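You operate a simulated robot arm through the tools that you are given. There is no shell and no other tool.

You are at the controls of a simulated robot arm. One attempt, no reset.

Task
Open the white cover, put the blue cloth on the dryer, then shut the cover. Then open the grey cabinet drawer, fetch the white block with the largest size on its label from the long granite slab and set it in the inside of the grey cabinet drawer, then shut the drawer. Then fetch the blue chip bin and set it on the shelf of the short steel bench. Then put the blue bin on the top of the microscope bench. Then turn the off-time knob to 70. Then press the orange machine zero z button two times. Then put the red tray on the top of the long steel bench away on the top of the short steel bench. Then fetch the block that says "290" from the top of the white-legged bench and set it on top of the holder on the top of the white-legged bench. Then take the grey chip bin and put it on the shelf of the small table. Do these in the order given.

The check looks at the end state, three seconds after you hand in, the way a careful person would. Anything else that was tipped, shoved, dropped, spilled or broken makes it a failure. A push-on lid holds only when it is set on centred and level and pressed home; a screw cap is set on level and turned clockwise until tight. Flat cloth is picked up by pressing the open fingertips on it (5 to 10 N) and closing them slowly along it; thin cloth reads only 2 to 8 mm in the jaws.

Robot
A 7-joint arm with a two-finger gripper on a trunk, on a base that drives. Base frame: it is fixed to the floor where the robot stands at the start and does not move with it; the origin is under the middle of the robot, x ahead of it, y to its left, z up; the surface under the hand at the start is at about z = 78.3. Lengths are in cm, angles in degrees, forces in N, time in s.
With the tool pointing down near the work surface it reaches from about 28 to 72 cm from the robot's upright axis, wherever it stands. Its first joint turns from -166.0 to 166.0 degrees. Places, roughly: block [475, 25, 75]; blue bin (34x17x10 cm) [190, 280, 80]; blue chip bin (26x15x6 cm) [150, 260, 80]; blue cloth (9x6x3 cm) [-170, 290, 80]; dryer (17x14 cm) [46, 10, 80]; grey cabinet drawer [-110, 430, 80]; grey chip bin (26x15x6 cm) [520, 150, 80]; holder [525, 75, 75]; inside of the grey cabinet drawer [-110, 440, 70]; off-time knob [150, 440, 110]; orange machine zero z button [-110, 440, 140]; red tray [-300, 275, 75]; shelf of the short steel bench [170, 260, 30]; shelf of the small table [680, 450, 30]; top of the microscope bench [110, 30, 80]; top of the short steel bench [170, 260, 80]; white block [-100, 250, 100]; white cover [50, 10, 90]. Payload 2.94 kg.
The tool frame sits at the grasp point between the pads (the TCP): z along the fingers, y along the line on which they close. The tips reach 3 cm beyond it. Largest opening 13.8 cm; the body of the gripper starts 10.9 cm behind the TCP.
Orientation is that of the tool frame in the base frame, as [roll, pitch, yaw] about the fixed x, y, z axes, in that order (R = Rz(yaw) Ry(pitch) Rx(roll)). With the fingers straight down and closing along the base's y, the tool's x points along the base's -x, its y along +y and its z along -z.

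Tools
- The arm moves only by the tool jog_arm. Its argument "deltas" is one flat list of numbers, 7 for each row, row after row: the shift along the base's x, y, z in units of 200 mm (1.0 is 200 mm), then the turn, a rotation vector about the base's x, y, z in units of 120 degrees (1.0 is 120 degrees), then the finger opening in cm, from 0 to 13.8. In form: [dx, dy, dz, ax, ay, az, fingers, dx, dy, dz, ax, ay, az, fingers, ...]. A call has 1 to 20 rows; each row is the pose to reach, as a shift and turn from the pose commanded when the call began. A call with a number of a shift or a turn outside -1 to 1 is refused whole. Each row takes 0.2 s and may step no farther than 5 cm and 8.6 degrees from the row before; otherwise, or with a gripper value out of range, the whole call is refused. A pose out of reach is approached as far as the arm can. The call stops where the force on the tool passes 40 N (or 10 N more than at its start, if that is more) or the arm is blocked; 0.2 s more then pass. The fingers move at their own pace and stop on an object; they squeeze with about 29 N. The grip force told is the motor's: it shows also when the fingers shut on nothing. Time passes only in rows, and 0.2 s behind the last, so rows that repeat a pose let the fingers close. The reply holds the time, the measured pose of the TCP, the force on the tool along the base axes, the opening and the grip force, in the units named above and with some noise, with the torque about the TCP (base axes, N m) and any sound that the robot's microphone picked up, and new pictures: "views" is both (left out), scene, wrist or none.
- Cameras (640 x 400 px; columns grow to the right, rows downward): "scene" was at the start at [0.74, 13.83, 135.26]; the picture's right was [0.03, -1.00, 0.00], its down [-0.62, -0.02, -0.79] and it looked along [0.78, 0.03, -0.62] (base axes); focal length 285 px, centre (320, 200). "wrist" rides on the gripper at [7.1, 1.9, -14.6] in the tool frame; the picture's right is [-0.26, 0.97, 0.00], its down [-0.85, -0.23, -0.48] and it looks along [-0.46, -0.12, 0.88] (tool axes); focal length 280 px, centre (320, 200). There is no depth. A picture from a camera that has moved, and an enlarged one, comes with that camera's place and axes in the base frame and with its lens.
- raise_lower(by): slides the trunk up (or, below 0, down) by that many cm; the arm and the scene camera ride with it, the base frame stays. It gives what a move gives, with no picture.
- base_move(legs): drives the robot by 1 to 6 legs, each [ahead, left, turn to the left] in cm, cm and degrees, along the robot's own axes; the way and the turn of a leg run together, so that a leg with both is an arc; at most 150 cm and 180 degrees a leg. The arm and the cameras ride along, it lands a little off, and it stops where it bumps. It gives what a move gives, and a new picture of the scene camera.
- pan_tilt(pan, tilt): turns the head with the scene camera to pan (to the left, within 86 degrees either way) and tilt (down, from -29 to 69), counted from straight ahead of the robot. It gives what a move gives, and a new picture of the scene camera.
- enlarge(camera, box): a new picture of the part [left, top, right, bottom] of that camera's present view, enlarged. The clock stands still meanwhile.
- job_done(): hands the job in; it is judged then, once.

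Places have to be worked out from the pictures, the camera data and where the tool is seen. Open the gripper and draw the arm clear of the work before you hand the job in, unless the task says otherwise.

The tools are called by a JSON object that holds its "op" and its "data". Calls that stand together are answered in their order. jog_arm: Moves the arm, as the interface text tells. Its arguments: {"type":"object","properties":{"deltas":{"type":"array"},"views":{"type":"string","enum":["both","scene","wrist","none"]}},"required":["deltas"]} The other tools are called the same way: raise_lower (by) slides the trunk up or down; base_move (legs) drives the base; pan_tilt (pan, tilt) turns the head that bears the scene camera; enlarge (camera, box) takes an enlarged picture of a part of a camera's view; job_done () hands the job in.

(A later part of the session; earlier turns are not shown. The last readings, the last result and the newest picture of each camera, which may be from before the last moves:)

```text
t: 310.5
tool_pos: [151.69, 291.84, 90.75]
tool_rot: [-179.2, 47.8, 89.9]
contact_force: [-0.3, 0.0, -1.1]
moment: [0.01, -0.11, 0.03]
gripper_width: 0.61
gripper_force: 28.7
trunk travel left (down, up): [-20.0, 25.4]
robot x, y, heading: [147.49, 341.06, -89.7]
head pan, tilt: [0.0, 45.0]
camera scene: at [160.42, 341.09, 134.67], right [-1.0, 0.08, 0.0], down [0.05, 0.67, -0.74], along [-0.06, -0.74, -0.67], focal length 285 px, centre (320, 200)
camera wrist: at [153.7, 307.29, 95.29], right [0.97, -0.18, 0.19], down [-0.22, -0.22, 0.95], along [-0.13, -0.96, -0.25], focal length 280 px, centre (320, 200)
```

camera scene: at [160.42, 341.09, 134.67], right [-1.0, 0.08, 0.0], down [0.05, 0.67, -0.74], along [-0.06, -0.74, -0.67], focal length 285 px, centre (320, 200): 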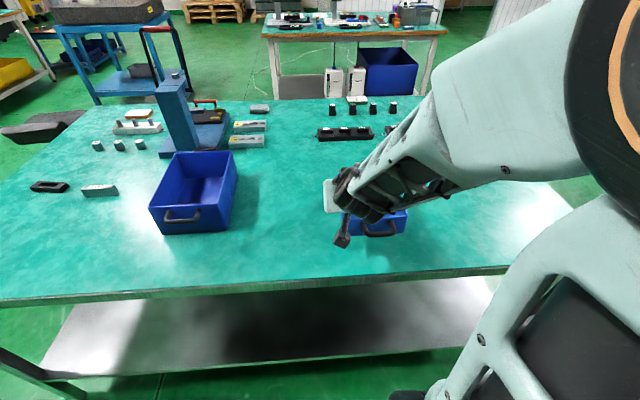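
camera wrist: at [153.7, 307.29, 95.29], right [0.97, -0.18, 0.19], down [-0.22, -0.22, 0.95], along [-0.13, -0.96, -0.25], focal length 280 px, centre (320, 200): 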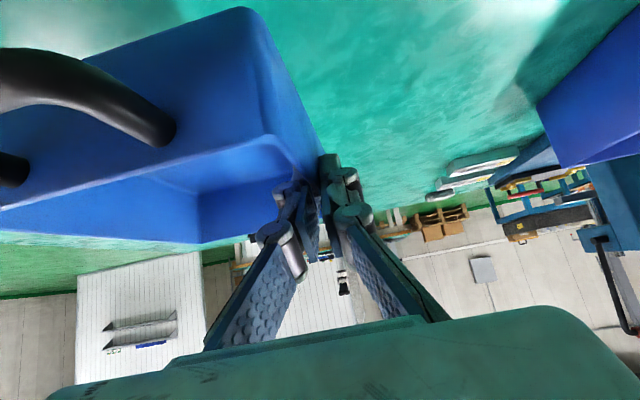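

The bin hangs well in the pitched grip. There's more room to slide it in from the bench's left end, so I raise it and drive there: turn to heading 0, back west along the aisle.

{"op": "jog_arm", "data": {"deltas": [0, -0.03, 0.2, 0, 0, 0, 0.2, 0, -0.06, 0.4, 0, 0, 0, 0.2, 0, -0.1, 0.6, 0, 0, 0, 0.2], "views": "none"}}

{"op": "base_move", "data": {"legs": [[-6, 0, 0], [0, 0, 90], [-128, 0, 0]]}}

```text
t: 311.3
tool_pos: [151.67, 289.19, 103.19]
tool_rot: [-178.3, 48.5, 91.2]
contact_force: [1.3, -0.2, -2.7]
moment: [0.06, -0.12, -0.04]
gripper_width: 0.59
gripper_force: 28.7
trunk travel left (down, up): [-20.0, 25.4]
robot x, y, heading: [147.54, 341.38, -89.7]
head pan, tilt: [0.0, 45.0]
```

```text
t: 322.2
tool_pos: [71.02, 349.57, 103.37]
tool_rot: [-178.9, 48.7, -177.9]
contact_force: [0.6, -1.1, -2.5]
moment: [0.15, 0.03, 0.01]
gripper_width: 0.6
gripper_force: 29.0
trunk travel left (down, up): [-20.0, 25.4]
robot x, y, heading: [19.1, 344.16, 1.8]
head pan, tilt: [0.0, 45.0]
camera scene: at [17.47, 351.93, 134.99], right [-0.64, -0.77, 0.0], down [-0.5, 0.41, -0.76], along [0.59, -0.49, -0.64], focal length 285 px, centre (320, 200)
```

scene: 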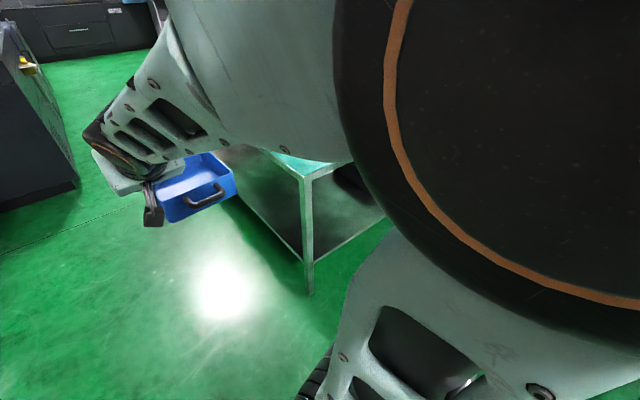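

The robot is west of the bench now. I slide right to line up with the bench's left end, keeping the bin above table height.

{"op": "base_move", "data": {"legs": [[0, -64, -1.8]]}}

```text
t: 328.2
tool_pos: [71.74, 283.9, 102.89]
tool_rot: [-178.9, 48.2, 179.6]
contact_force: [-0.6, 0.1, -2.3]
moment: [0.13, 0.0, 0.02]
gripper_width: 0.6
gripper_force: 29.2
trunk travel left (down, up): [-20.0, 25.4]
robot x, y, heading: [20.01, 280.41, -0.7]
head pan, tilt: [0.0, 45.0]
camera scene: at [18.7, 288.68, 135.1], right [-0.64, -0.77, 0.0], down [-0.49, 0.41, -0.77], along [0.59, -0.5, -0.63], focal length 285 px, centre (320, 200)
```

scene: 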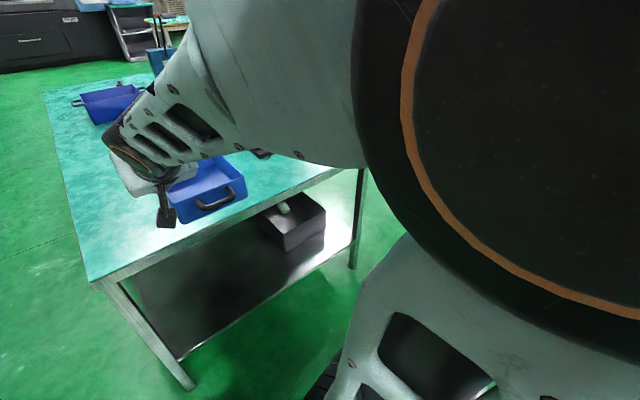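

The left end of the bench is ahead; its shelf seems to be at z≈22 with a black bin further right. I back up 7 cm, lower the trunk fully, and then lower the arm.

{"op": "base_move", "data": {"legs": [[-7, 0, 0.7]]}}

{"op": "raise_lower", "data": {"by": -20}}

{"op": "jog_arm", "data": {"deltas": [0, 0, -0.2, 0, 0, 0, 0.2, 0, 0, -0.4, 0, 0, 0, 0.2, 0, 0, -0.6, 0, 0, 0, 0.2, 0, 0, -0.8, 0, 0, 0, 0.2, 0, 0, -1.0, 0, 0, 0, 0.2], "views": "both"}}

```text
t: 329.3
tool_pos: [64.67, 284.5, 102.72]
tool_rot: [-178.8, 47.8, -179.6]
contact_force: [0.1, 0.1, -2.3]
moment: [0.14, 0.0, -0.01]
gripper_width: 0.63
gripper_force: 29.3
trunk travel left (down, up): [-20.0, 25.4]
robot x, y, heading: [12.89, 280.73, 0.0]
head pan, tilt: [0.0, 45.0]
camera scene: at [11.76, 288.89, 135.13], right [-0.61, -0.79, 0.0], down [-0.5, 0.38, -0.78], along [0.61, -0.47, -0.63], focal length 285 px, centre (320, 200)
```

scene: 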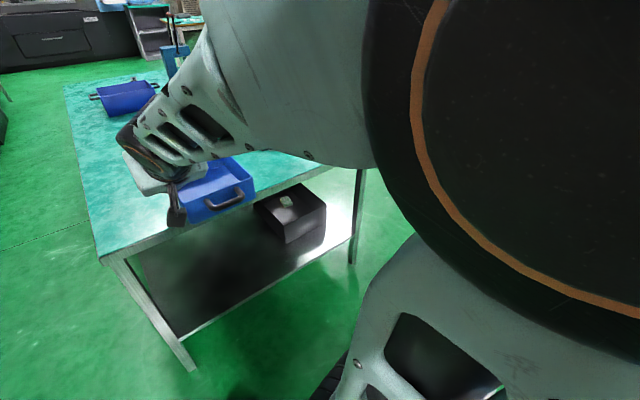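

```text
t: 331.4
tool_pos: [64.77, 284.49, 82.41]
tool_rot: [-178.7, 47.4, -179.6]
contact_force: [-0.1, 0.0, -2.3]
moment: [0.12, -0.01, 0.02]
gripper_width: 0.61
gripper_force: 29.6
trunk travel left (down, up): [0.0, 45.4]
robot x, y, heading: [12.97, 280.82, 0.2]
head pan, tilt: [0.0, 45.0]
```

```text
t: 332.6
tool_pos: [64.56, 284.56, 62.83]
tool_rot: [-178.8, 47.8, -179.7]
contact_force: [-0.1, 0.9, -1.9]
moment: [0.09, 0.0, -0.01]
gripper_width: 0.6
gripper_force: 28.9
out of reach, approached as far as the arm can: row 2
trunk travel left (down, up): [0.0, 45.4]
robot x, y, heading: [12.73, 280.4, 0.0]
head pan, tilt: [0.0, 45.0]
camera scene: at [13.07, 294.11, 114.29], right [0.0, -1.0, 0.0], down [-0.71, 0.0, -0.71], along [0.71, 0.0, -0.71], focal length 285 px, centre (320, 200)
camera wrist: at [49.08, 286.77, 67.39], right [0.18, 0.97, 0.18], down [0.21, -0.22, 0.95], along [0.96, -0.14, -0.25], focal length 280 px, centre (320, 200)
```

scene: 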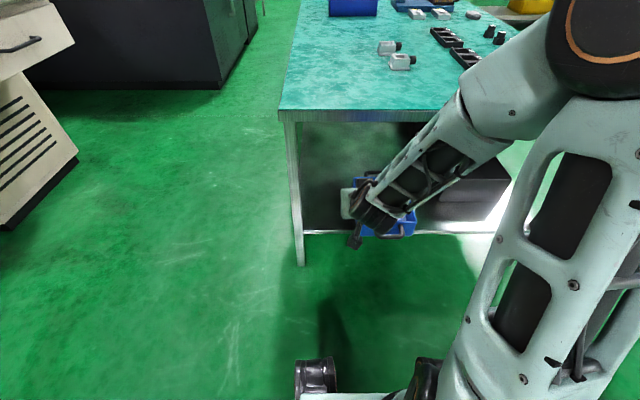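
wrist: 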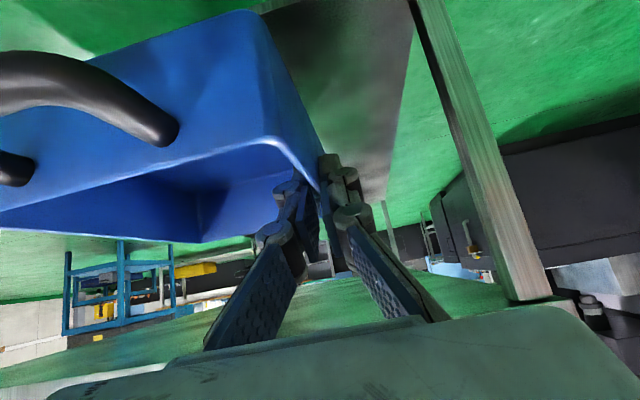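

Reachable so far. I keep lowering to z≈36, still outside the shelf.

{"op": "jog_arm", "data": {"deltas": [0, 0, -0.2, 0, 0, 0, 0.2, 0, 0, -0.4, 0, 0, 0, 0.2, 0, 0, -0.6, 0, 0, 0, 0.2, 0, 0, -0.8, 0, 0, 0, 0.2, 0, 0, -1.0, 0, 0, 0, 0.2], "views": "none"}}

{"op": "jog_arm", "data": {"deltas": [0, 0, -0.17, 0, 0, 0, 0.2, 0, 0, -0.34, 0, 0, 0, 0.2], "views": "both"}}

```text
t: 333.8
tool_pos: [64.82, 284.38, 43.64]
tool_rot: [-178.7, 47.9, -179.6]
contact_force: [0.3, 0.5, -2.0]
moment: [0.13, 0.0, 0.0]
gripper_width: 0.58
gripper_force: 29.2
out of reach, approached as far as the arm can: row 5
trunk travel left (down, up): [0.0, 45.4]
robot x, y, heading: [12.88, 280.44, -0.0]
head pan, tilt: [0.0, 45.0]
```

```text
t: 334.4
tool_pos: [63.58, 285.55, 37.05]
tool_rot: [-177.9, 44.7, 179.1]
contact_force: [-1.0, 12.3, -3.8]
moment: [-0.6, -0.17, -0.75]
gripper_width: 0.62
gripper_force: 29.5
out of reach, approached as far as the arm can: row 1, 2
trunk travel left (down, up): [0.0, 45.4]
robot x, y, heading: [13.21, 280.36, -0.0]
head pan, tilt: [0.0, 45.0]
camera scene: at [13.16, 294.05, 114.27], right [0.0, -1.0, 0.0], down [-0.71, 0.0, -0.71], along [0.71, 0.0, -0.71], focal length 285 px, centre (320, 200)
camera wrist: at [48.29, 288.18, 42.35], right [0.23, 0.96, 0.16], down [0.26, -0.22, 0.94], along [0.94, -0.17, -0.3], focal length 280 px, centre (320, 200)
```

scene: 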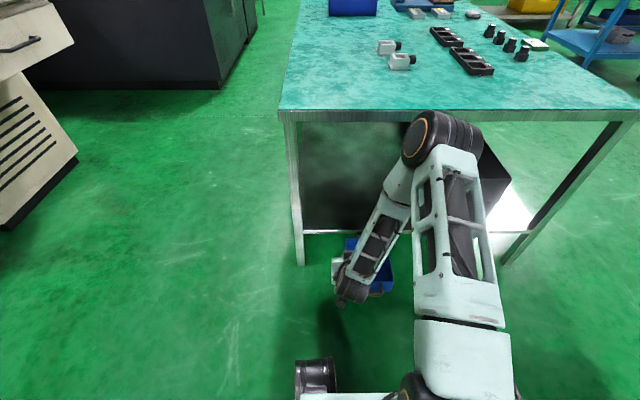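
wrist: 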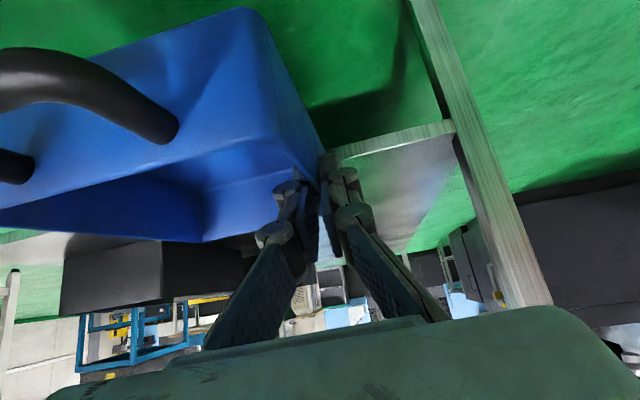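

The arm is cramped this low and near; extending it forward into the shelf opening should lower the elbow. I restore z≈39 and extend 10 cm, then check the picture.

{"op": "jog_arm", "data": {"deltas": [0.05, -0.04, 0.06, 0, 0.01, 0, 0.2, 0.15, -0.06, 0.1, 0, 0.02, 0, 0.2, 0.3, -0.06, 0.1, 0, 0.026, 0, 0.2, 0.45, -0.06, 0.1, 0, 0.026, 0, 0.2], "views": "both"}}

```text
t: 335.4
tool_pos: [72.46, 285.48, 39.17]
tool_rot: [-177.6, 41.7, -179.2]
contact_force: [0.7, -0.3, -1.8]
moment: [0.11, 0.02, -0.02]
gripper_width: 0.6
gripper_force: 29.1
trunk travel left (down, up): [0.0, 45.4]
robot x, y, heading: [12.83, 280.35, -0.1]
head pan, tilt: [0.0, 45.0]
camera scene: at [13.1, 294.11, 114.28], right [0.0, -1.0, 0.0], down [-0.71, 0.0, -0.71], along [0.71, 0.0, -0.71], focal length 285 px, centre (320, 200)
camera wrist: at [57.37, 287.76, 45.34], right [0.21, 0.97, 0.14], down [0.31, -0.21, 0.93], along [0.93, -0.15, -0.35], focal length 280 px, centre (320, 200)
```

scene: 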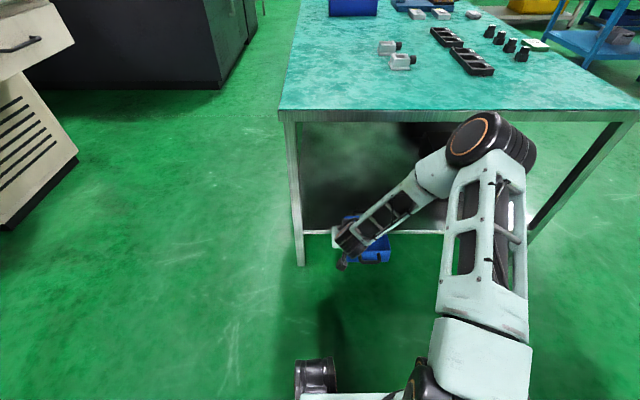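
wrist: 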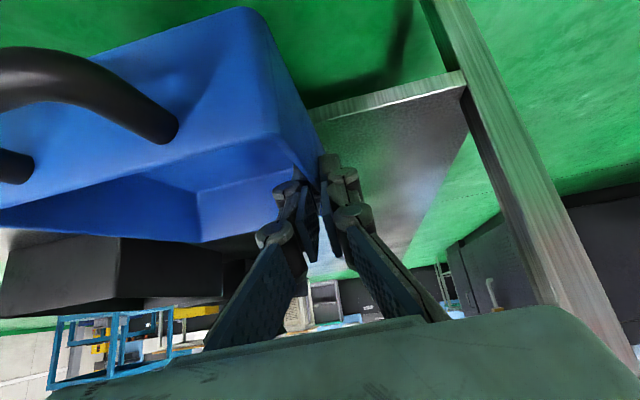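

The force is gone. I correct the pitch back to level the bin and extend further into the shelf space.

{"op": "jog_arm", "data": {"deltas": [0.1, 0, 0, 0, -0.03, 0, 0.2, 0.2, 0, 0, 0, -0.056, 0, 0.2, 0.3, 0, 0, 0, -0.056, 0, 0.2, 0.4, 0, 0, 0, -0.056, 0, 0.2], "views": "both"}}

```text
t: 336.4
tool_pos: [80.34, 285.58, 39.11]
tool_rot: [-177.5, 48.5, -179.1]
contact_force: [-0.4, 0.6, -1.5]
moment: [0.18, -0.01, 0.03]
gripper_width: 0.6
gripper_force: 29.2
trunk travel left (down, up): [0.0, 45.4]
robot x, y, heading: [12.87, 280.64, 0.1]
head pan, tilt: [0.0, 45.0]
camera scene: at [13.11, 294.1, 114.28], right [0.0, -1.0, 0.0], down [-0.71, 0.0, -0.71], along [0.71, 0.0, -0.71], focal length 285 px, centre (320, 200)
camera wrist: at [64.69, 287.91, 43.58], right [0.19, 0.97, 0.17], down [0.2, -0.21, 0.96], along [0.96, -0.15, -0.24], focal length 280 px, centre (320, 200)
```

scene: 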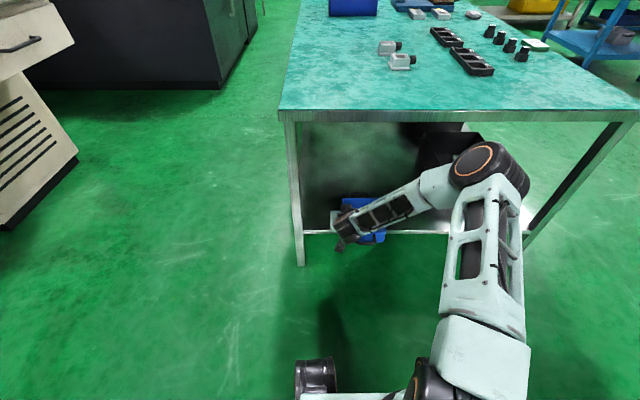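
wrist: 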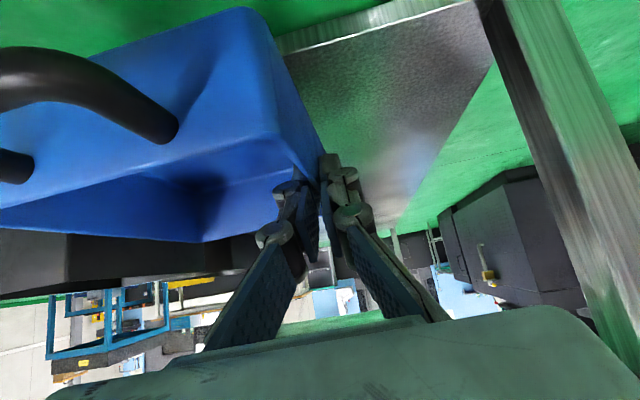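

The elbow is dropping as the arm extends. I extend another 8 cm.

{"op": "jog_arm", "data": {"deltas": [0.1, 0, 0, 0, 0, 0, 0.2, 0.2, 0, 0, 0, 0, 0, 0.2, 0.3, 0, 0, 0, 0, 0, 0.2, 0.4, 0, 0, 0, 0, 0, 0.2], "views": "scene"}}

```text
t: 337.4
tool_pos: [88.49, 285.58, 39.06]
tool_rot: [-177.6, 48.3, -179.2]
contact_force: [0.6, -0.3, -1.4]
moment: [0.14, -0.01, 0.0]
gripper_width: 0.62
gripper_force: 28.6
trunk travel left (down, up): [0.0, 45.4]
robot x, y, heading: [12.58, 280.32, 0.1]
head pan, tilt: [0.0, 45.0]
camera scene: at [13.11, 294.1, 114.28], right [0.0, -1.0, 0.0], down [-0.71, 0.0, -0.71], along [0.71, 0.0, -0.71], focal length 285 px, centre (320, 200)
```

scene: 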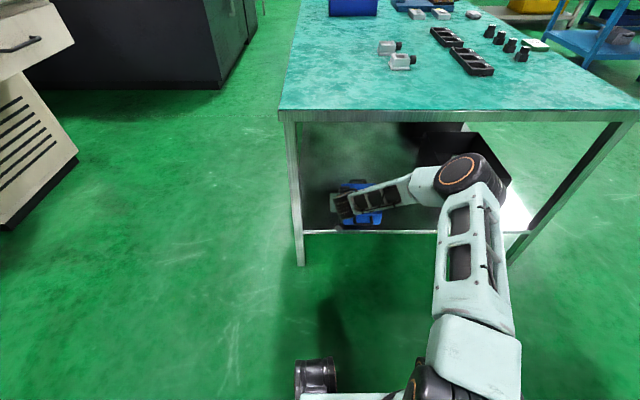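

Good progress; one more extension of 5 cm.

{"op": "jog_arm", "data": {"deltas": [0.1, 0, -0.02, 0, 0, 0, 0.2, 0.2, 0, -0.05, 0, 0, 0, 0.2, 0.27, 0, -0.1, 0, 0, 0, 0.2], "views": "both"}}

```text
t: 338.2
tool_pos: [93.83, 285.48, 37.15]
tool_rot: [-177.5, 48.4, -179.1]
contact_force: [0.1, -0.3, -2.7]
moment: [0.17, 0.03, 0.0]
gripper_width: 0.6
gripper_force: 29.3
trunk travel left (down, up): [0.0, 45.4]
robot x, y, heading: [12.93, 280.61, -0.3]
head pan, tilt: [0.0, 45.0]
camera scene: at [13.1, 294.1, 114.28], right [0.0, -1.0, 0.0], down [-0.71, 0.0, -0.71], along [0.71, 0.0, -0.71], focal length 285 px, centre (320, 200)
camera wrist: at [78.14, 287.8, 41.53], right [0.19, 0.97, 0.17], down [0.2, -0.21, 0.96], along [0.96, -0.15, -0.24], focal length 280 px, centre (320, 200)
```

scene: 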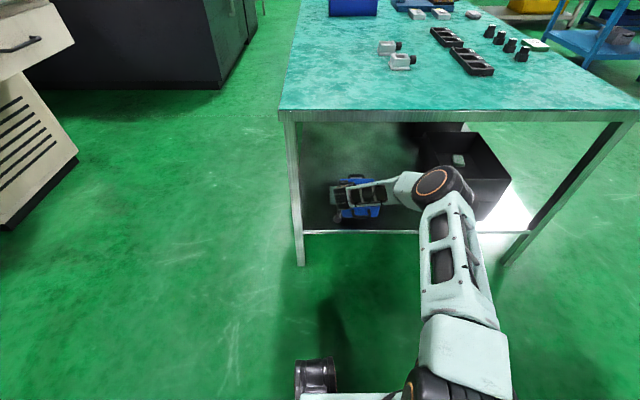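
wrist: 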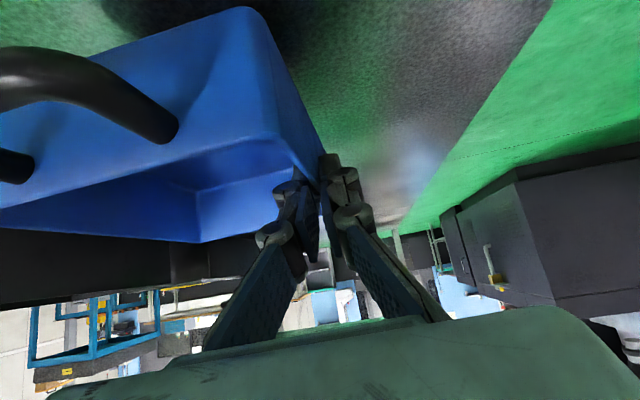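

The bin body is over the shelf edge now. I lower to z≈33 and extend another few centimetres.

{"op": "jog_arm", "data": {"deltas": [0.05, 0, -0.08, 0, 0, 0, 0.2, 0.12, 0, -0.14, 0, 0, 0, 0.2, 0.2, 0, -0.2, 0, 0, 0, 0.2, 0.28, 0, -0.2, 0, 0, 0, 0.2], "views": "scene"}}

```text
t: 339.2
tool_pos: [99.2, 285.57, 33.24]
tool_rot: [-177.7, 48.5, -179.1]
contact_force: [-0.3, 0.0, -1.7]
moment: [0.15, 0.01, 0.04]
gripper_width: 0.59
gripper_force: 28.9
trunk travel left (down, up): [0.0, 45.4]
robot x, y, heading: [12.87, 280.33, 0.2]
head pan, tilt: [0.0, 45.0]
camera scene: at [13.12, 294.1, 114.28], right [0.0, -1.0, 0.0], down [-0.71, 0.0, -0.71], along [0.71, 0.0, -0.71], focal length 285 px, centre (320, 200)
```

scene: 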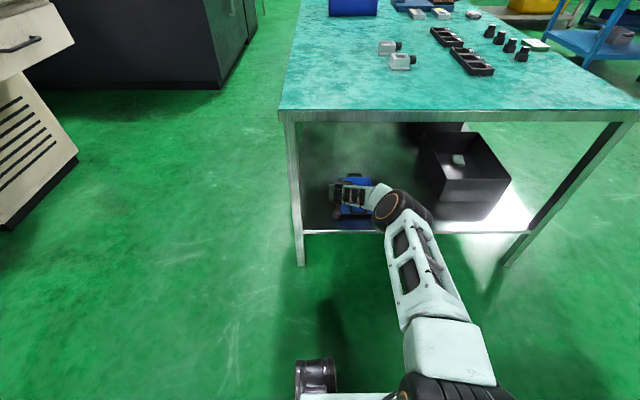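

The bin is fully above the shelf. I lower slowly to find the shelf surface.

{"op": "jog_arm", "data": {"deltas": [0, 0, -0.03, 0, 0, 0, 0.2, 0, 0, -0.06, 0, 0, 0, 0.2, 0, 0, -0.09, 0, 0, 0, 0.2, 0, 0, -0.12, 0, 0, 0, 0.2], "views": "none"}}

```text
t: 340.2
tool_pos: [99.39, 285.49, 31.6]
tool_rot: [-177.4, 48.9, -179.2]
contact_force: [-4.9, 2.4, 21.2]
moment: [0.23, 0.33, 0.0]
gripper_width: 0.6
gripper_force: 29.3
trunk travel left (down, up): [0.0, 45.4]
robot x, y, heading: [12.64, 280.03, -0.2]
head pan, tilt: [0.0, 45.0]
```

The bin sits on the shelf (z≈26). I ease off, open the fingers, and withdraw up and back.

{"op": "jog_arm", "data": {"deltas": [0, 0, 0.025, 0, 0, 0, 0.2, 0, 0, 0.025, 0, 0, 0, 1.5, 0, 0, 0.025, 0, 0, 0, 2.6, 0, 0, 0.03, 0, 0, 0, 2.6, 0, 0, 0.15, 0, 0, 0, 2.6, -0.05, 0, 0.3, 0, 0, 0, 2.6, -0.2, 0, 0.45, 0, 0, 0, 2.6, -0.4, 0, 0.5, 0, 0, 0, 2.6, -0.6, 0, 0.5, 0, 0, 0, 2.6, -0.8, 0, 0.5, 0, 0, 0, 2.6, -1.0, 0, 0.5, 0, 0, 0, 2.6], "views": "both"}}

```text
t: 342.6
tool_pos: [79.43, 285.46, 40.9]
tool_rot: [-177.7, 48.5, -179.3]
contact_force: [0.4, 0.3, -0.4]
moment: [0.01, -0.03, -0.01]
gripper_width: 2.58
gripper_force: 0.1
trunk travel left (down, up): [0.0, 45.4]
robot x, y, heading: [12.73, 280.32, -0.2]
head pan, tilt: [0.0, 45.0]
camera scene: at [13.09, 294.11, 114.28], right [0.0, -1.0, 0.0], down [-0.71, 0.0, -0.71], along [0.71, 0.0, -0.71], focal length 285 px, centre (320, 200)
camera wrist: at [63.81, 287.8, 45.12], right [0.19, 0.97, 0.17], down [0.2, -0.21, 0.96], along [0.96, -0.15, -0.23], focal length 280 px, centre (320, 200)
```

scene: 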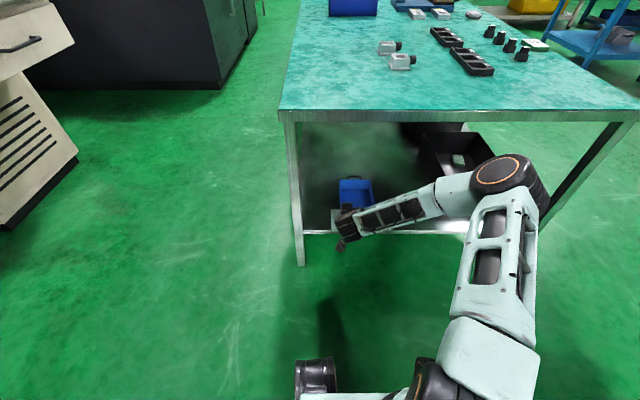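
wrist: 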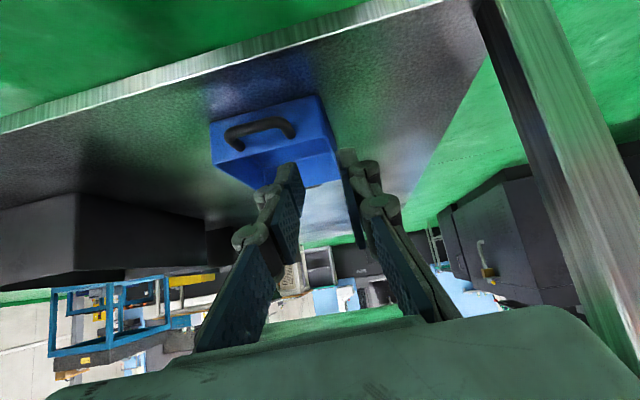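

The chip bin sits level on the shelf. I withdraw the arm out and up, then raise the trunk.

{"op": "jog_arm", "data": {"deltas": [-0.15, 0, 0.1, 0, 0, 0, 2.6, -0.3, 0, 0.25, 0, 0, 0, 2.6, -0.45, 0, 0.4, 0, 0, 0, 2.6, -0.6, 0, 0.55, 0, 0, 0, 2.6, -0.7, 0, 0.75, 0, 0, 0, 2.6, -0.75, 0, 0.95, 0, 0, 0, 2.6], "views": "none"}}

{"op": "raise_lower", "data": {"by": 20}}

{"op": "jog_arm", "data": {"deltas": [0, 0, 0.2, 0, 0.06, 0, 2.6, 0, 0, 0.4, 0, 0.12, 0, 2.6, 0, 0, 0.6, 0, 0.18, 0, 2.6, 0, 0, 0.8, 0, 0.24, 0, 2.6, 0, 0, 1.0, 0, 0.3, 0, 2.6, 0, 0, 1.0, 0, 0.36, 0, 2.6, 0, 0, 1.0, 0, 0.4, 0, 2.6], "views": "both"}}

```text
t: 344.0
tool_pos: [64.18, 285.51, 59.88]
tool_rot: [-177.5, 48.4, -179.1]
contact_force: [1.0, -0.2, 0.6]
moment: [0.02, -0.01, 0.05]
gripper_width: 2.61
gripper_force: 0.2
trunk travel left (down, up): [0.0, 45.4]
robot x, y, heading: [13.02, 280.75, 0.1]
head pan, tilt: [0.0, 45.0]
```

```text
t: 346.2
tool_pos: [64.26, 285.33, 79.79]
tool_rot: [-177.6, 48.6, -179.2]
contact_force: [0.4, 0.4, 0.1]
moment: [0.02, 0.01, 0.02]
gripper_width: 2.59
gripper_force: 0.0
trunk travel left (down, up): [-20.0, 25.4]
robot x, y, heading: [13.01, 280.72, -0.5]
head pan, tilt: [0.0, 45.0]
```

```text
t: 347.8
tool_pos: [64.29, 285.46, 99.75]
tool_rot: [-178.1, 0.4, -179.4]
contact_force: [0.2, -1.1, 0.3]
moment: [0.0, -0.02, 0.01]
gripper_width: 2.59
gripper_force: 0.0
trunk travel left (down, up): [-20.0, 25.4]
robot x, y, heading: [12.92, 280.37, 0.1]
head pan, tilt: [0.0, 45.0]
camera scene: at [13.1, 294.1, 134.28], right [0.0, -1.0, 0.0], down [-0.71, 0.0, -0.71], along [0.71, 0.0, -0.71], focal length 285 px, centre (320, 200)
camera wrist: at [57.05, 287.69, 114.35], right [0.25, 0.97, -0.03], down [0.85, -0.21, 0.49], along [0.47, -0.15, -0.87], focal length 280 px, centre (320, 200)
```

scene: 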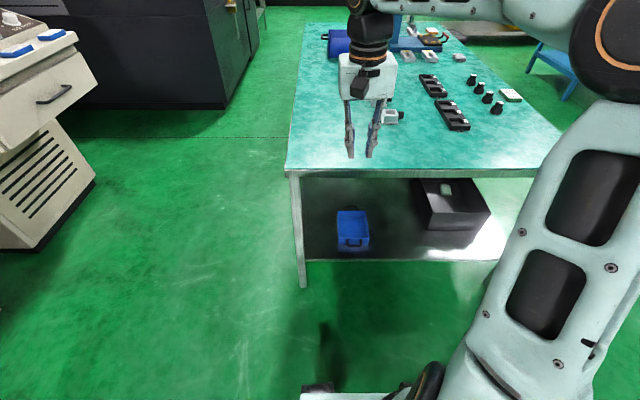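
wrist: 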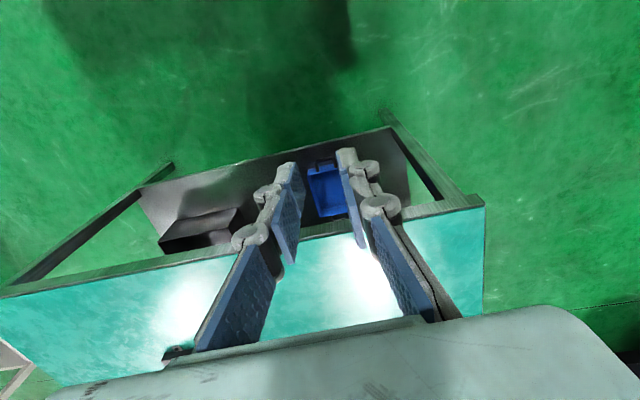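

Task 3 is complete. For task 4 I go back behind the bench to pick up the larger blue bin (body x 181–198, y 265–288.5, rim z≈88) by its far-left long wall.

{"op": "jog_arm", "data": {"deltas": [-0.1, 0, 0.15, 0, 0, 0, 4, -0.3, 0, 0.3, 0, 0, 0, 4, -0.5, 0.05, 0.45, 0, 0, 0, 4, -0.55, 0.1, 0.6, 0, 0, 0, 4], "views": "none"}}

{"op": "base_move", "data": {"legs": [[0, 62, 0], [120, 0, 0], [57, 0, 0], [0, 0, -90]]}}

{"op": "pan_tilt", "data": {"pan": 0, "tilt": 45}}

```text
refused: row 3 steps farther than a row can; nothing moved
```

```text
t: 366.2
tool_pos: [195.55, 290.63, 99.83]
tool_rot: [-178.2, 0.5, 90.9]
contact_force: [-1.0, -1.0, 0.1]
moment: [-0.02, 0.01, -0.04]
gripper_width: 2.6
gripper_force: 0.1
trunk travel left (down, up): [-20.0, 25.4]
robot x, y, heading: [190.32, 341.71, -89.9]
head pan, tilt: [0.0, 45.0]
camera scene: at [204.23, 342.06, 134.28], right [-1.0, 0.0, 0.0], down [0.0, 0.71, -0.71], along [0.0, -0.71, -0.71], focal length 285 px, centre (320, 200)
```

scene: 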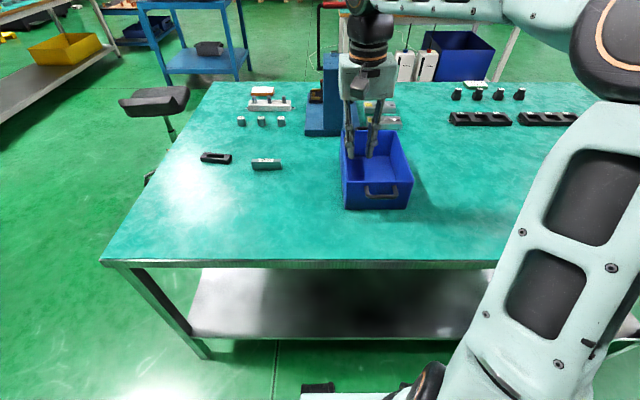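

```text
t: 366.8
tool_pos: [195.56, 290.64, 99.85]
tool_rot: [-178.1, 0.6, 90.7]
contact_force: [-0.6, -0.4, -0.3]
moment: [-0.05, -0.02, 0.0]
gripper_width: 2.57
gripper_force: 0.0
trunk travel left (down, up): [-20.0, 25.4]
robot x, y, heading: [190.33, 342.03, -89.8]
head pan, tilt: [0.0, 45.0]
camera scene: at [204.23, 342.06, 134.28], right [-1.0, 0.0, 0.0], down [0.0, 0.71, -0.71], along [0.0, -0.71, -0.71], focal length 285 px, centre (320, 200)
```

scene: 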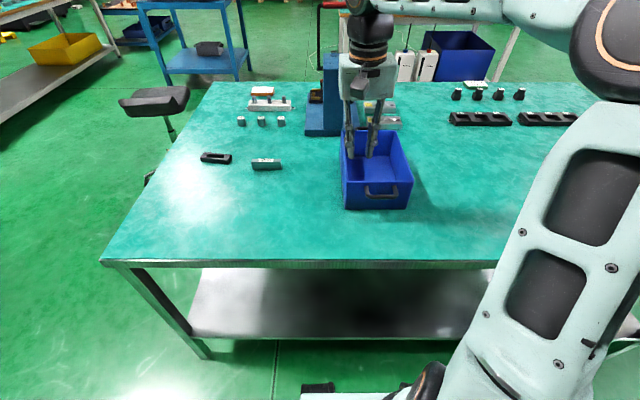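

The hand is already just above the bin's near end. I take a wrist view to triangulate the wall position.

{"op": "jog_arm", "data": {"deltas": [0, 0, 0.15, 0, 0, 0, 4, 0, 0, 0.3, 0.01, 0, 0, 4], "views": "wrist"}}

{"op": "enlarge", "data": {"camera": "scene", "box": [320, 110, 440, 220]}}

```text
t: 367.4
tool_pos: [195.82, 290.55, 105.85]
tool_rot: [-178.2, -0.8, 90.7]
contact_force: [0.2, -1.1, 1.5]
moment: [0.02, -0.04, -0.03]
gripper_width: 3.98
gripper_force: 0.0
trunk travel left (down, up): [-20.0, 25.4]
robot x, y, heading: [190.91, 342.15, -89.5]
head pan, tilt: [0.0, 45.0]
camera wrist: at [198.09, 297.53, 120.58], right [0.97, -0.25, -0.03], down [-0.2, -0.86, 0.47], along [-0.15, -0.45, -0.88], focal length 280 px, centre (320, 200)
```

wrist: 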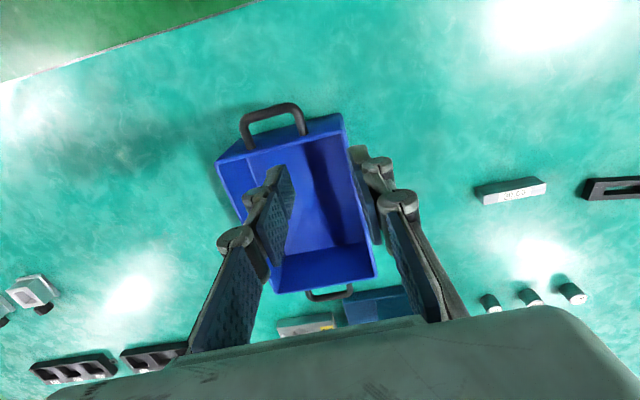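

```text
3.64 times, centred on (380, 165) of scene
camera zoom: at [204.24, 342.07, 134.28], right [-1.0, 0.0, 0.0], down [0.0, 0.71, -0.71], along [0.0, -0.71, -0.71], focal length 1037 px, centre (102, 327)
```

zoom: 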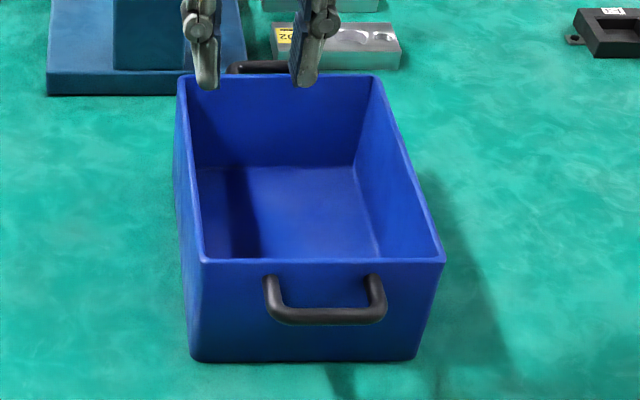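

The left long wall is at x≈197.7 (y 266.7–290, rim z≈88.5). I level the hand and move over the wall's middle, then go down around it.

{"op": "jog_arm", "data": {"deltas": [0.02, -0.15, -0.05, -0.003, -0.007, -0.003, 4, 0.05, -0.3, -0.1, -0.0065, -0.0151, -0.0058, 4, 0.084, -0.45, -0.2, -0.0065, -0.0151, -0.0058, 4, 0.084, -0.6, -0.35, -0.0065, -0.0151, -0.0058, 4, 0.084, -0.6, -0.54, -0.0065, -0.0151, -0.0058, 4], "views": "both"}}

```text
t: 368.6
tool_pos: [197.45, 278.56, 95.0]
tool_rot: [-179.8, 0.2, 90.1]
contact_force: [0.4, 0.1, -0.4]
moment: [-0.03, 0.0, -0.03]
gripper_width: 4.0
gripper_force: 0.1
trunk travel left (down, up): [-20.0, 25.4]
robot x, y, heading: [190.68, 342.03, -89.9]
head pan, tilt: [0.0, 45.0]
camera scene: at [204.23, 342.04, 134.28], right [-1.0, 0.0, 0.0], down [0.0, 0.71, -0.71], along [0.0, -0.71, -0.71], focal length 285 px, centre (320, 200)
camera wrist: at [199.19, 285.7, 109.6], right [0.97, -0.26, 0.0], down [-0.23, -0.85, 0.48], along [-0.12, -0.46, -0.88], focal length 280 px, centre (320, 200)
```

scene: 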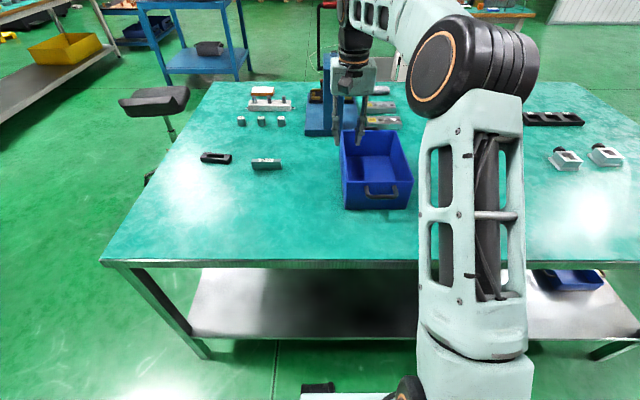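
wrist: 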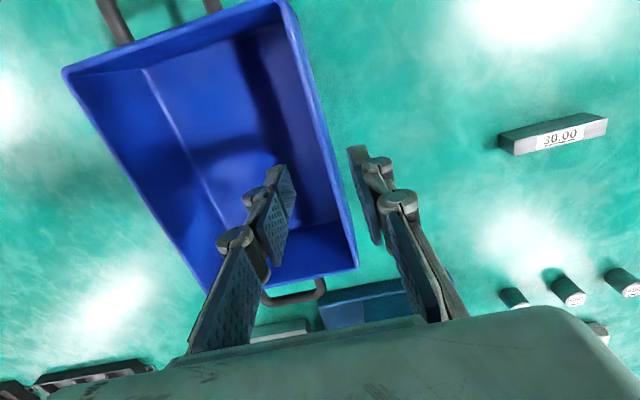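

The wall is between the fingers. I descend 10 cm and close firmly.

{"op": "jog_arm", "data": {"deltas": [0.01, 0, -0.2, 0, 0, 0, 4, 0.01, 0, -0.4, 0, 0, 0, 4, 0.01, 0, -0.5, 0, 0, 0, 4, 0.01, 0, -0.5, 0, 0, 0, 2, 0.01, 0, -0.5, 0, 0, 0, 0.2, 0.01, 0, -0.5, 0, 0, 0, 0.2], "views": "none"}}

{"op": "jog_arm", "data": {"deltas": [0, 0, 0.05, 0, 0, 0, 0.2, 0, 0, 0.15, 0, 0, 0, 0.2, 0, 0, 0.3, 0, 0, 0, 0.2], "views": "both"}}

```text
t: 370.0
tool_pos: [197.69, 278.45, 85.12]
tool_rot: [-180.0, 0.1, 90.1]
contact_force: [0.4, 0.0, -0.1]
moment: [-0.26, 0.0, 0.38]
gripper_width: 0.6
gripper_force: 28.8
trunk travel left (down, up): [-20.0, 25.4]
robot x, y, heading: [190.79, 342.03, -89.7]
head pan, tilt: [0.0, 45.0]
```

```text
t: 370.8
tool_pos: [197.6, 278.53, 91.08]
tool_rot: [-180.0, 0.1, 90.1]
contact_force: [-0.4, -0.8, -7.3]
moment: [0.12, -0.6, -0.01]
gripper_width: 0.6
gripper_force: 29.4
trunk travel left (down, up): [-20.0, 25.4]
robot x, y, heading: [190.77, 342.08, -89.8]
head pan, tilt: [0.0, 45.0]
camera scene: at [204.23, 342.0, 134.28], right [-1.0, 0.0, 0.0], down [0.0, 0.71, -0.71], along [0.0, -0.71, -0.71], focal length 285 px, centre (320, 200)
camera wrist: at [199.59, 285.66, 105.66], right [0.97, -0.26, 0.0], down [-0.23, -0.85, 0.48], along [-0.12, -0.46, -0.88], focal length 280 px, centre (320, 200)
```

scene: 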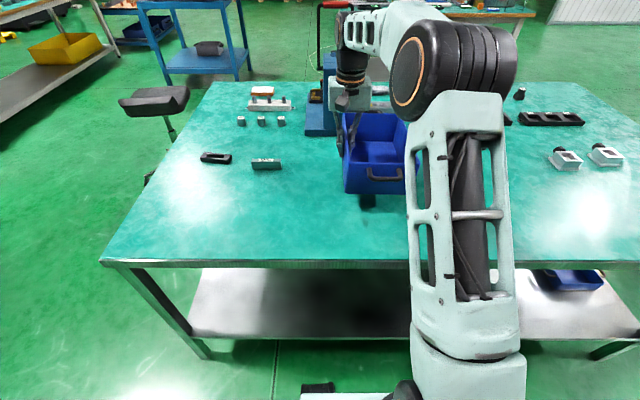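
wrist: 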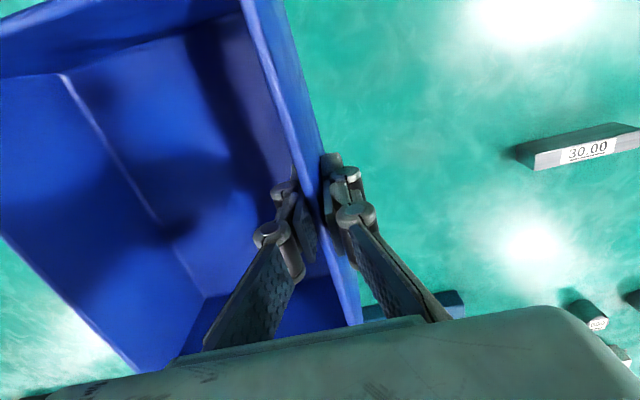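

The bin weighs ~0.75 kg and is held level. I raise it and draw it closer for travel.

{"op": "jog_arm", "data": {"deltas": [0, 0.05, 0.15, 0, 0, 0, 0.2, 0, 0.1, 0.3, 0, 0, 0, 0.2, 0, 0.18, 0.45, 0, 0, 0, 0.2, 0, 0.26, 0.6, 0, 0, 0, 0.2, 0, 0.34, 0.75, 0, 0, 0, 0.2, 0, 0.42, 0.9, 0, 0, 0, 0.2], "views": "wrist"}}

```text
t: 372.2
tool_pos: [197.55, 287.01, 109.0]
tool_rot: [-180.0, 0.1, 90.1]
contact_force: [0.4, -0.3, -6.7]
moment: [0.08, -0.54, -0.02]
gripper_width: 0.61
gripper_force: 28.9
trunk travel left (down, up): [-20.0, 25.4]
robot x, y, heading: [190.64, 341.61, -89.9]
head pan, tilt: [0.0, 45.0]
camera wrist: at [199.46, 294.1, 123.64], right [0.97, -0.26, 0.0], down [-0.23, -0.85, 0.48], along [-0.12, -0.46, -0.88], focal length 280 px, centre (320, 200)
```

wrist: 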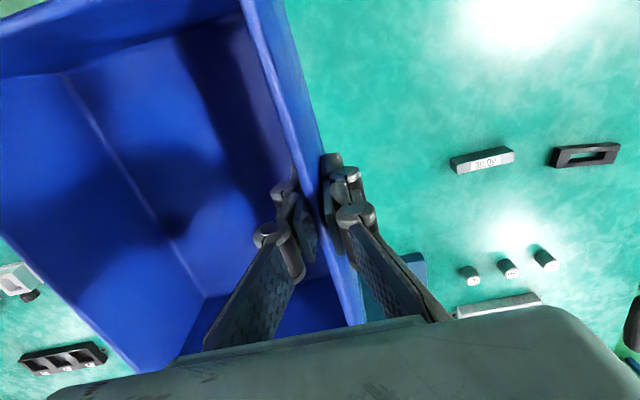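

The grip is steady. I drive west along the aisle and south through the corridor, keeping the bin in front.

{"op": "base_move", "data": {"legs": [[0, 0, -90], [150, 0, 0], [0, 0, 90], [0, -22, 0], [120, 0, 0], [115, 0, 0]]}}

```text
t: 400.8
tool_pos: [15.98, 58.74, 109.02]
tool_rot: [179.8, 0.0, 88.7]
contact_force: [1.1, -0.7, -7.3]
moment: [0.05, -0.58, 0.0]
gripper_width: 0.6
gripper_force: 28.8
trunk travel left (down, up): [-20.0, 25.4]
robot x, y, heading: [10.19, 113.97, -91.3]
head pan, tilt: [0.0, 45.0]
camera scene: at [23.82, 113.51, 134.28], right [-1.0, 0.02, 0.0], down [0.01, 0.71, -0.71], along [-0.01, -0.71, -0.71], focal length 285 px, centre (320, 200)
```

scene: 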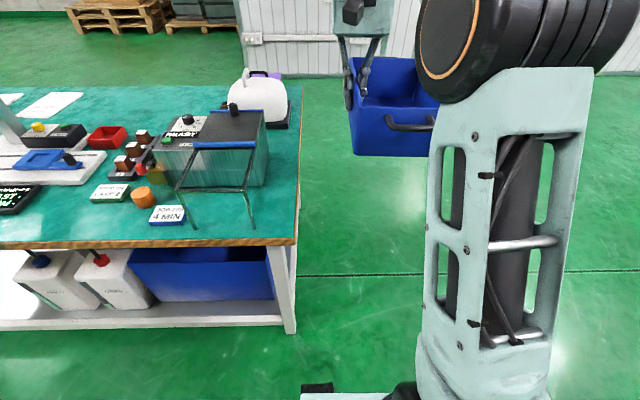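

I move west around the bench end, then south and east to reach its south side.

{"op": "base_move", "data": {"legs": [[0, -48, 1.3], [150, 0, 0], [22, 0, 0], [0, 0, 90], [128, 0, 0]]}}

```text
t: 423.9
tool_pos: [150.21, -39.99, 108.89]
tool_rot: [-179.9, 0.0, -176.6]
contact_force: [0.5, -0.1, -7.1]
moment: [0.56, 0.11, 0.03]
gripper_width: 0.58
gripper_force: 29.6
trunk travel left (down, up): [-20.0, 25.4]
robot x, y, heading: [95.9, -50.07, 3.6]
head pan, tilt: [0.0, 45.0]
camera scene: at [95.28, -36.64, 134.28], right [0.06, -1.0, 0.0], down [-0.71, -0.04, -0.71], along [0.71, 0.04, -0.71], focal length 285 px, centre (320, 200)
```

scene: 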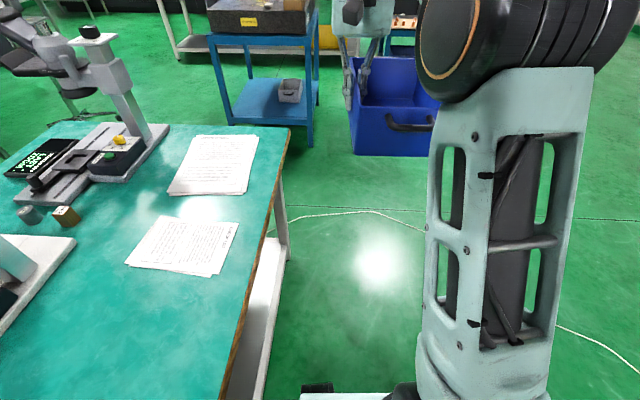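

I'm on the south side now. I look left over the bench top to check the free area.

{"op": "pan_tilt", "data": {"pan": 60, "tilt": 40}}

```text
t: 425.2
tool_pos: [150.33, -40.02, 108.87]
tool_rot: [179.9, 0.1, -176.5]
contact_force: [0.0, -0.4, -7.0]
moment: [0.58, 0.1, 0.02]
gripper_width: 0.61
gripper_force: 28.9
trunk travel left (down, up): [-20.0, 25.4]
robot x, y, heading: [96.15, -49.99, 3.9]
head pan, tilt: [60.0, 40.0]
camera scene: at [90.95, -29.54, 135.01], right [0.9, -0.44, 0.0], down [-0.29, -0.58, -0.77], along [0.34, 0.69, -0.64], focal length 285 px, centre (320, 200)
```

scene: 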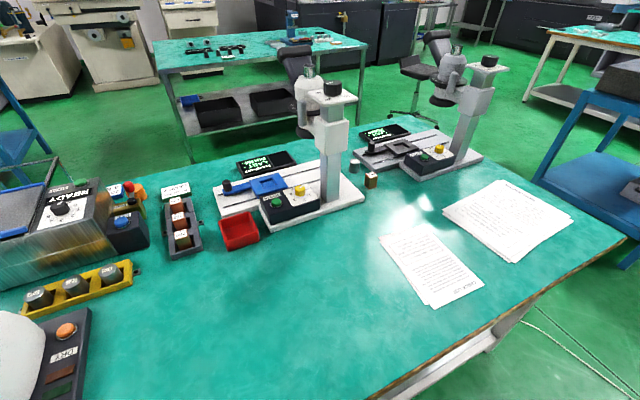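

The free area spans about x 64–125, y −19…22. I back off slightly, turn to face the bench and approach.

{"op": "base_move", "data": {"legs": [[0, -10, 0], [0, 0, 86.3], [8, 0, 0]]}}

{"op": "pan_tilt", "data": {"pan": 0, "tilt": 45}}

```text
t: 431.1
tool_pos: [89.05, 2.92, 108.83]
tool_rot: [-179.9, -0.1, -89.6]
contact_force: [-0.4, -0.3, -6.9]
moment: [-0.11, 0.57, 0.02]
gripper_width: 0.6
gripper_force: 28.7
trunk travel left (down, up): [-20.0, 25.4]
robot x, y, heading: [96.15, -52.42, 90.5]
head pan, tilt: [60.0, 40.0]
camera scene: at [75.65, -56.06, 135.01], right [0.49, 0.87, 0.0], down [0.56, -0.32, -0.77], along [-0.67, 0.38, -0.64], focal length 285 px, centre (320, 200)
```

scene: 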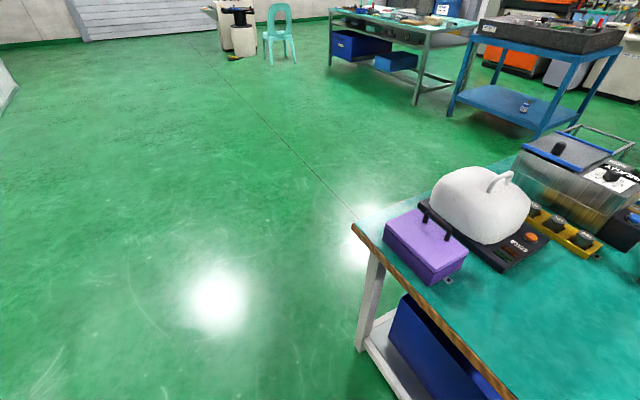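

```text
t: 432.4
tool_pos: [89.0, 2.81, 108.82]
tool_rot: [-180.0, 0.0, -89.6]
contact_force: [-0.1, 0.2, -6.8]
moment: [-0.09, 0.55, -0.01]
gripper_width: 0.6
gripper_force: 29.2
trunk travel left (down, up): [-20.0, 25.4]
robot x, y, heading: [96.39, -52.36, 90.7]
head pan, tilt: [0.0, 45.0]
camera scene: at [82.97, -52.13, 134.28], right [1.0, 0.01, 0.0], down [0.01, -0.71, -0.71], along [-0.01, 0.71, -0.71], focal length 285 px, centre (320, 200)
```

scene: 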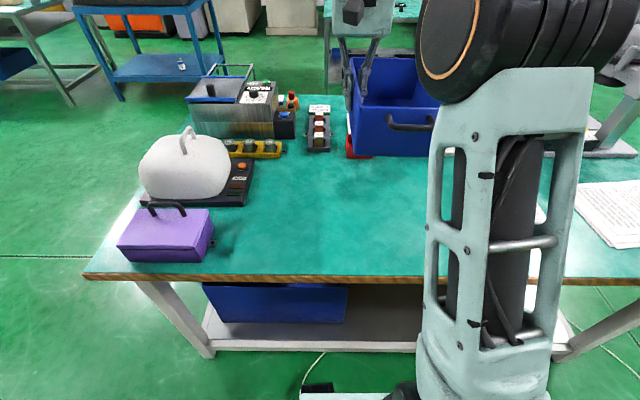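

I draw the bin back to y≈−9, then rotate the hand +90° so the bin extends forward over the free area.

{"op": "jog_arm", "data": {"deltas": [0.05, -0.2, 0, 0, 0, 0, 0.2, 0.1, -0.4, 0, 0, 0, 0, 0.2, 0.2, -0.58, 0, 0, 0, 0, 0.2, 0.2, -0.58, 0, 0, 0, 0.0682, 0.2, 0.2, -0.58, 0, 0, 0, 0.1364, 0.2, 0.2, -0.58, 0, 0, 0, 0.2046, 0.2, 0.2, -0.58, 0, 0, 0, 0.2727, 0.2, 0.2, -0.58, 0, 0, 0, 0.3409, 0.2, 0.2, -0.58, 0, 0, 0, 0.409, 0.2, 0.2, -0.58, 0, 0, 0, 0.4773, 0.2, 0.2, -0.58, 0, 0, 0, 0.5455, 0.2, 0.2, -0.58, 0, 0, 0, 0.6136, 0.2, 0.2, -0.58, 0, 0, 0, 0.6818, 0.2, 0.2, -0.58, 0, 0, 0, 0.747, 0.2], "views": "both"}}

```text
t: 435.4
tool_pos: [93.1, -8.84, 108.85]
tool_rot: [-180.0, 0.1, 0.3]
contact_force: [-0.5, -0.7, -7.1]
moment: [-0.52, -0.09, 0.02]
gripper_width: 0.59
gripper_force: 28.8
trunk travel left (down, up): [-20.0, 25.4]
robot x, y, heading: [96.45, -52.05, 90.7]
head pan, tilt: [0.0, 45.0]
camera scene: at [82.97, -52.14, 134.28], right [1.0, 0.01, 0.0], down [0.01, -0.71, -0.71], along [-0.01, 0.71, -0.71], focal length 285 px, centre (320, 200)
camera wrist: at [100.11, -10.75, 123.57], right [-0.26, -0.97, 0.0], down [-0.85, 0.23, 0.48], along [-0.46, 0.12, -0.88], focal length 280 px, centre (320, 200)
```

scene: 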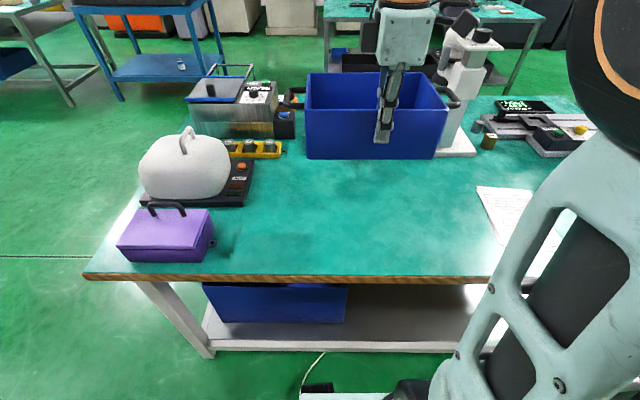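
wrist: 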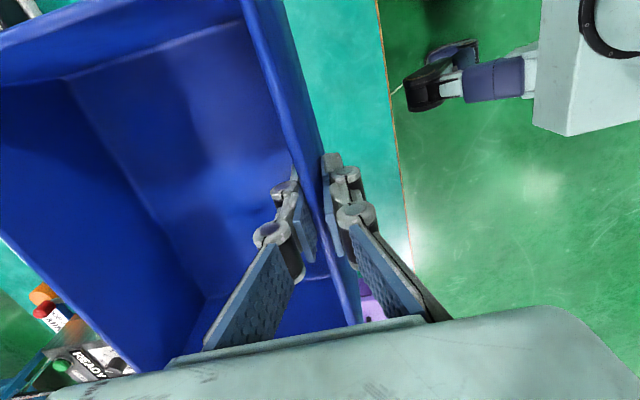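

The bin is oriented over the free area. I lower it.

{"op": "jog_arm", "data": {"deltas": [0, 0, -0.2, 0, 0, 0, 0.2, 0, 0, -0.4, 0, 0, 0, 0.2, 0, 0, -0.6, 0, 0, 0, 0.2, 0, 0, -0.8, 0, 0, 0, 0.2, 0, 0, -1.0, 0, 0, 0, 0.2], "views": "scene"}}

{"op": "jog_arm", "data": {"deltas": [0, 0, -0.05, 0, 0, 0, 0.2, 0, 0, -0.1, 0, 0, 0, 0.2, 0, 0, -0.13, 0, 0, 0, 0.2, 0, 0, -0.155, 0, 0, 0, 0.2], "views": "none"}}

```text
t: 436.6
tool_pos: [93.18, -8.93, 88.91]
tool_rot: [-180.0, 0.1, 0.2]
contact_force: [0.5, 0.5, -6.6]
moment: [-0.52, -0.1, 0.03]
gripper_width: 0.6
gripper_force: 28.9
trunk travel left (down, up): [-20.0, 25.4]
robot x, y, heading: [96.45, -52.03, 90.7]
head pan, tilt: [0.0, 45.0]
camera scene: at [82.97, -52.14, 134.28], right [1.0, 0.01, 0.0], down [0.01, -0.71, -0.71], along [-0.01, 0.71, -0.71], focal length 285 px, centre (320, 200)
```

scene: 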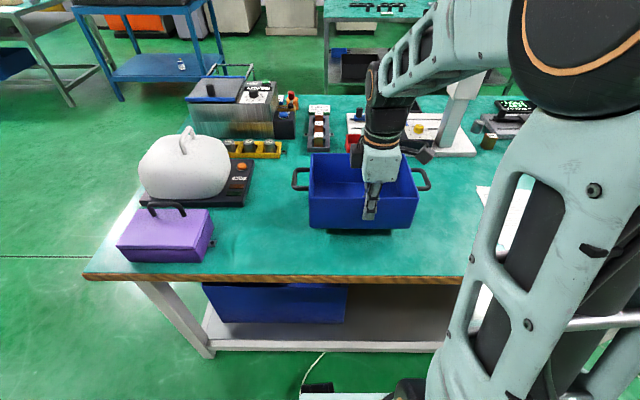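

```text
t: 437.6
tool_pos: [93.25, -8.81, 85.67]
tool_rot: [179.9, 0.0, 0.1]
contact_force: [-0.6, -0.5, -5.2]
moment: [-0.59, -0.08, -0.01]
gripper_width: 0.59
gripper_force: 28.4
trunk travel left (down, up): [-20.0, 25.4]
robot x, y, heading: [96.67, -52.31, 90.5]
head pan, tilt: [0.0, 45.0]
```

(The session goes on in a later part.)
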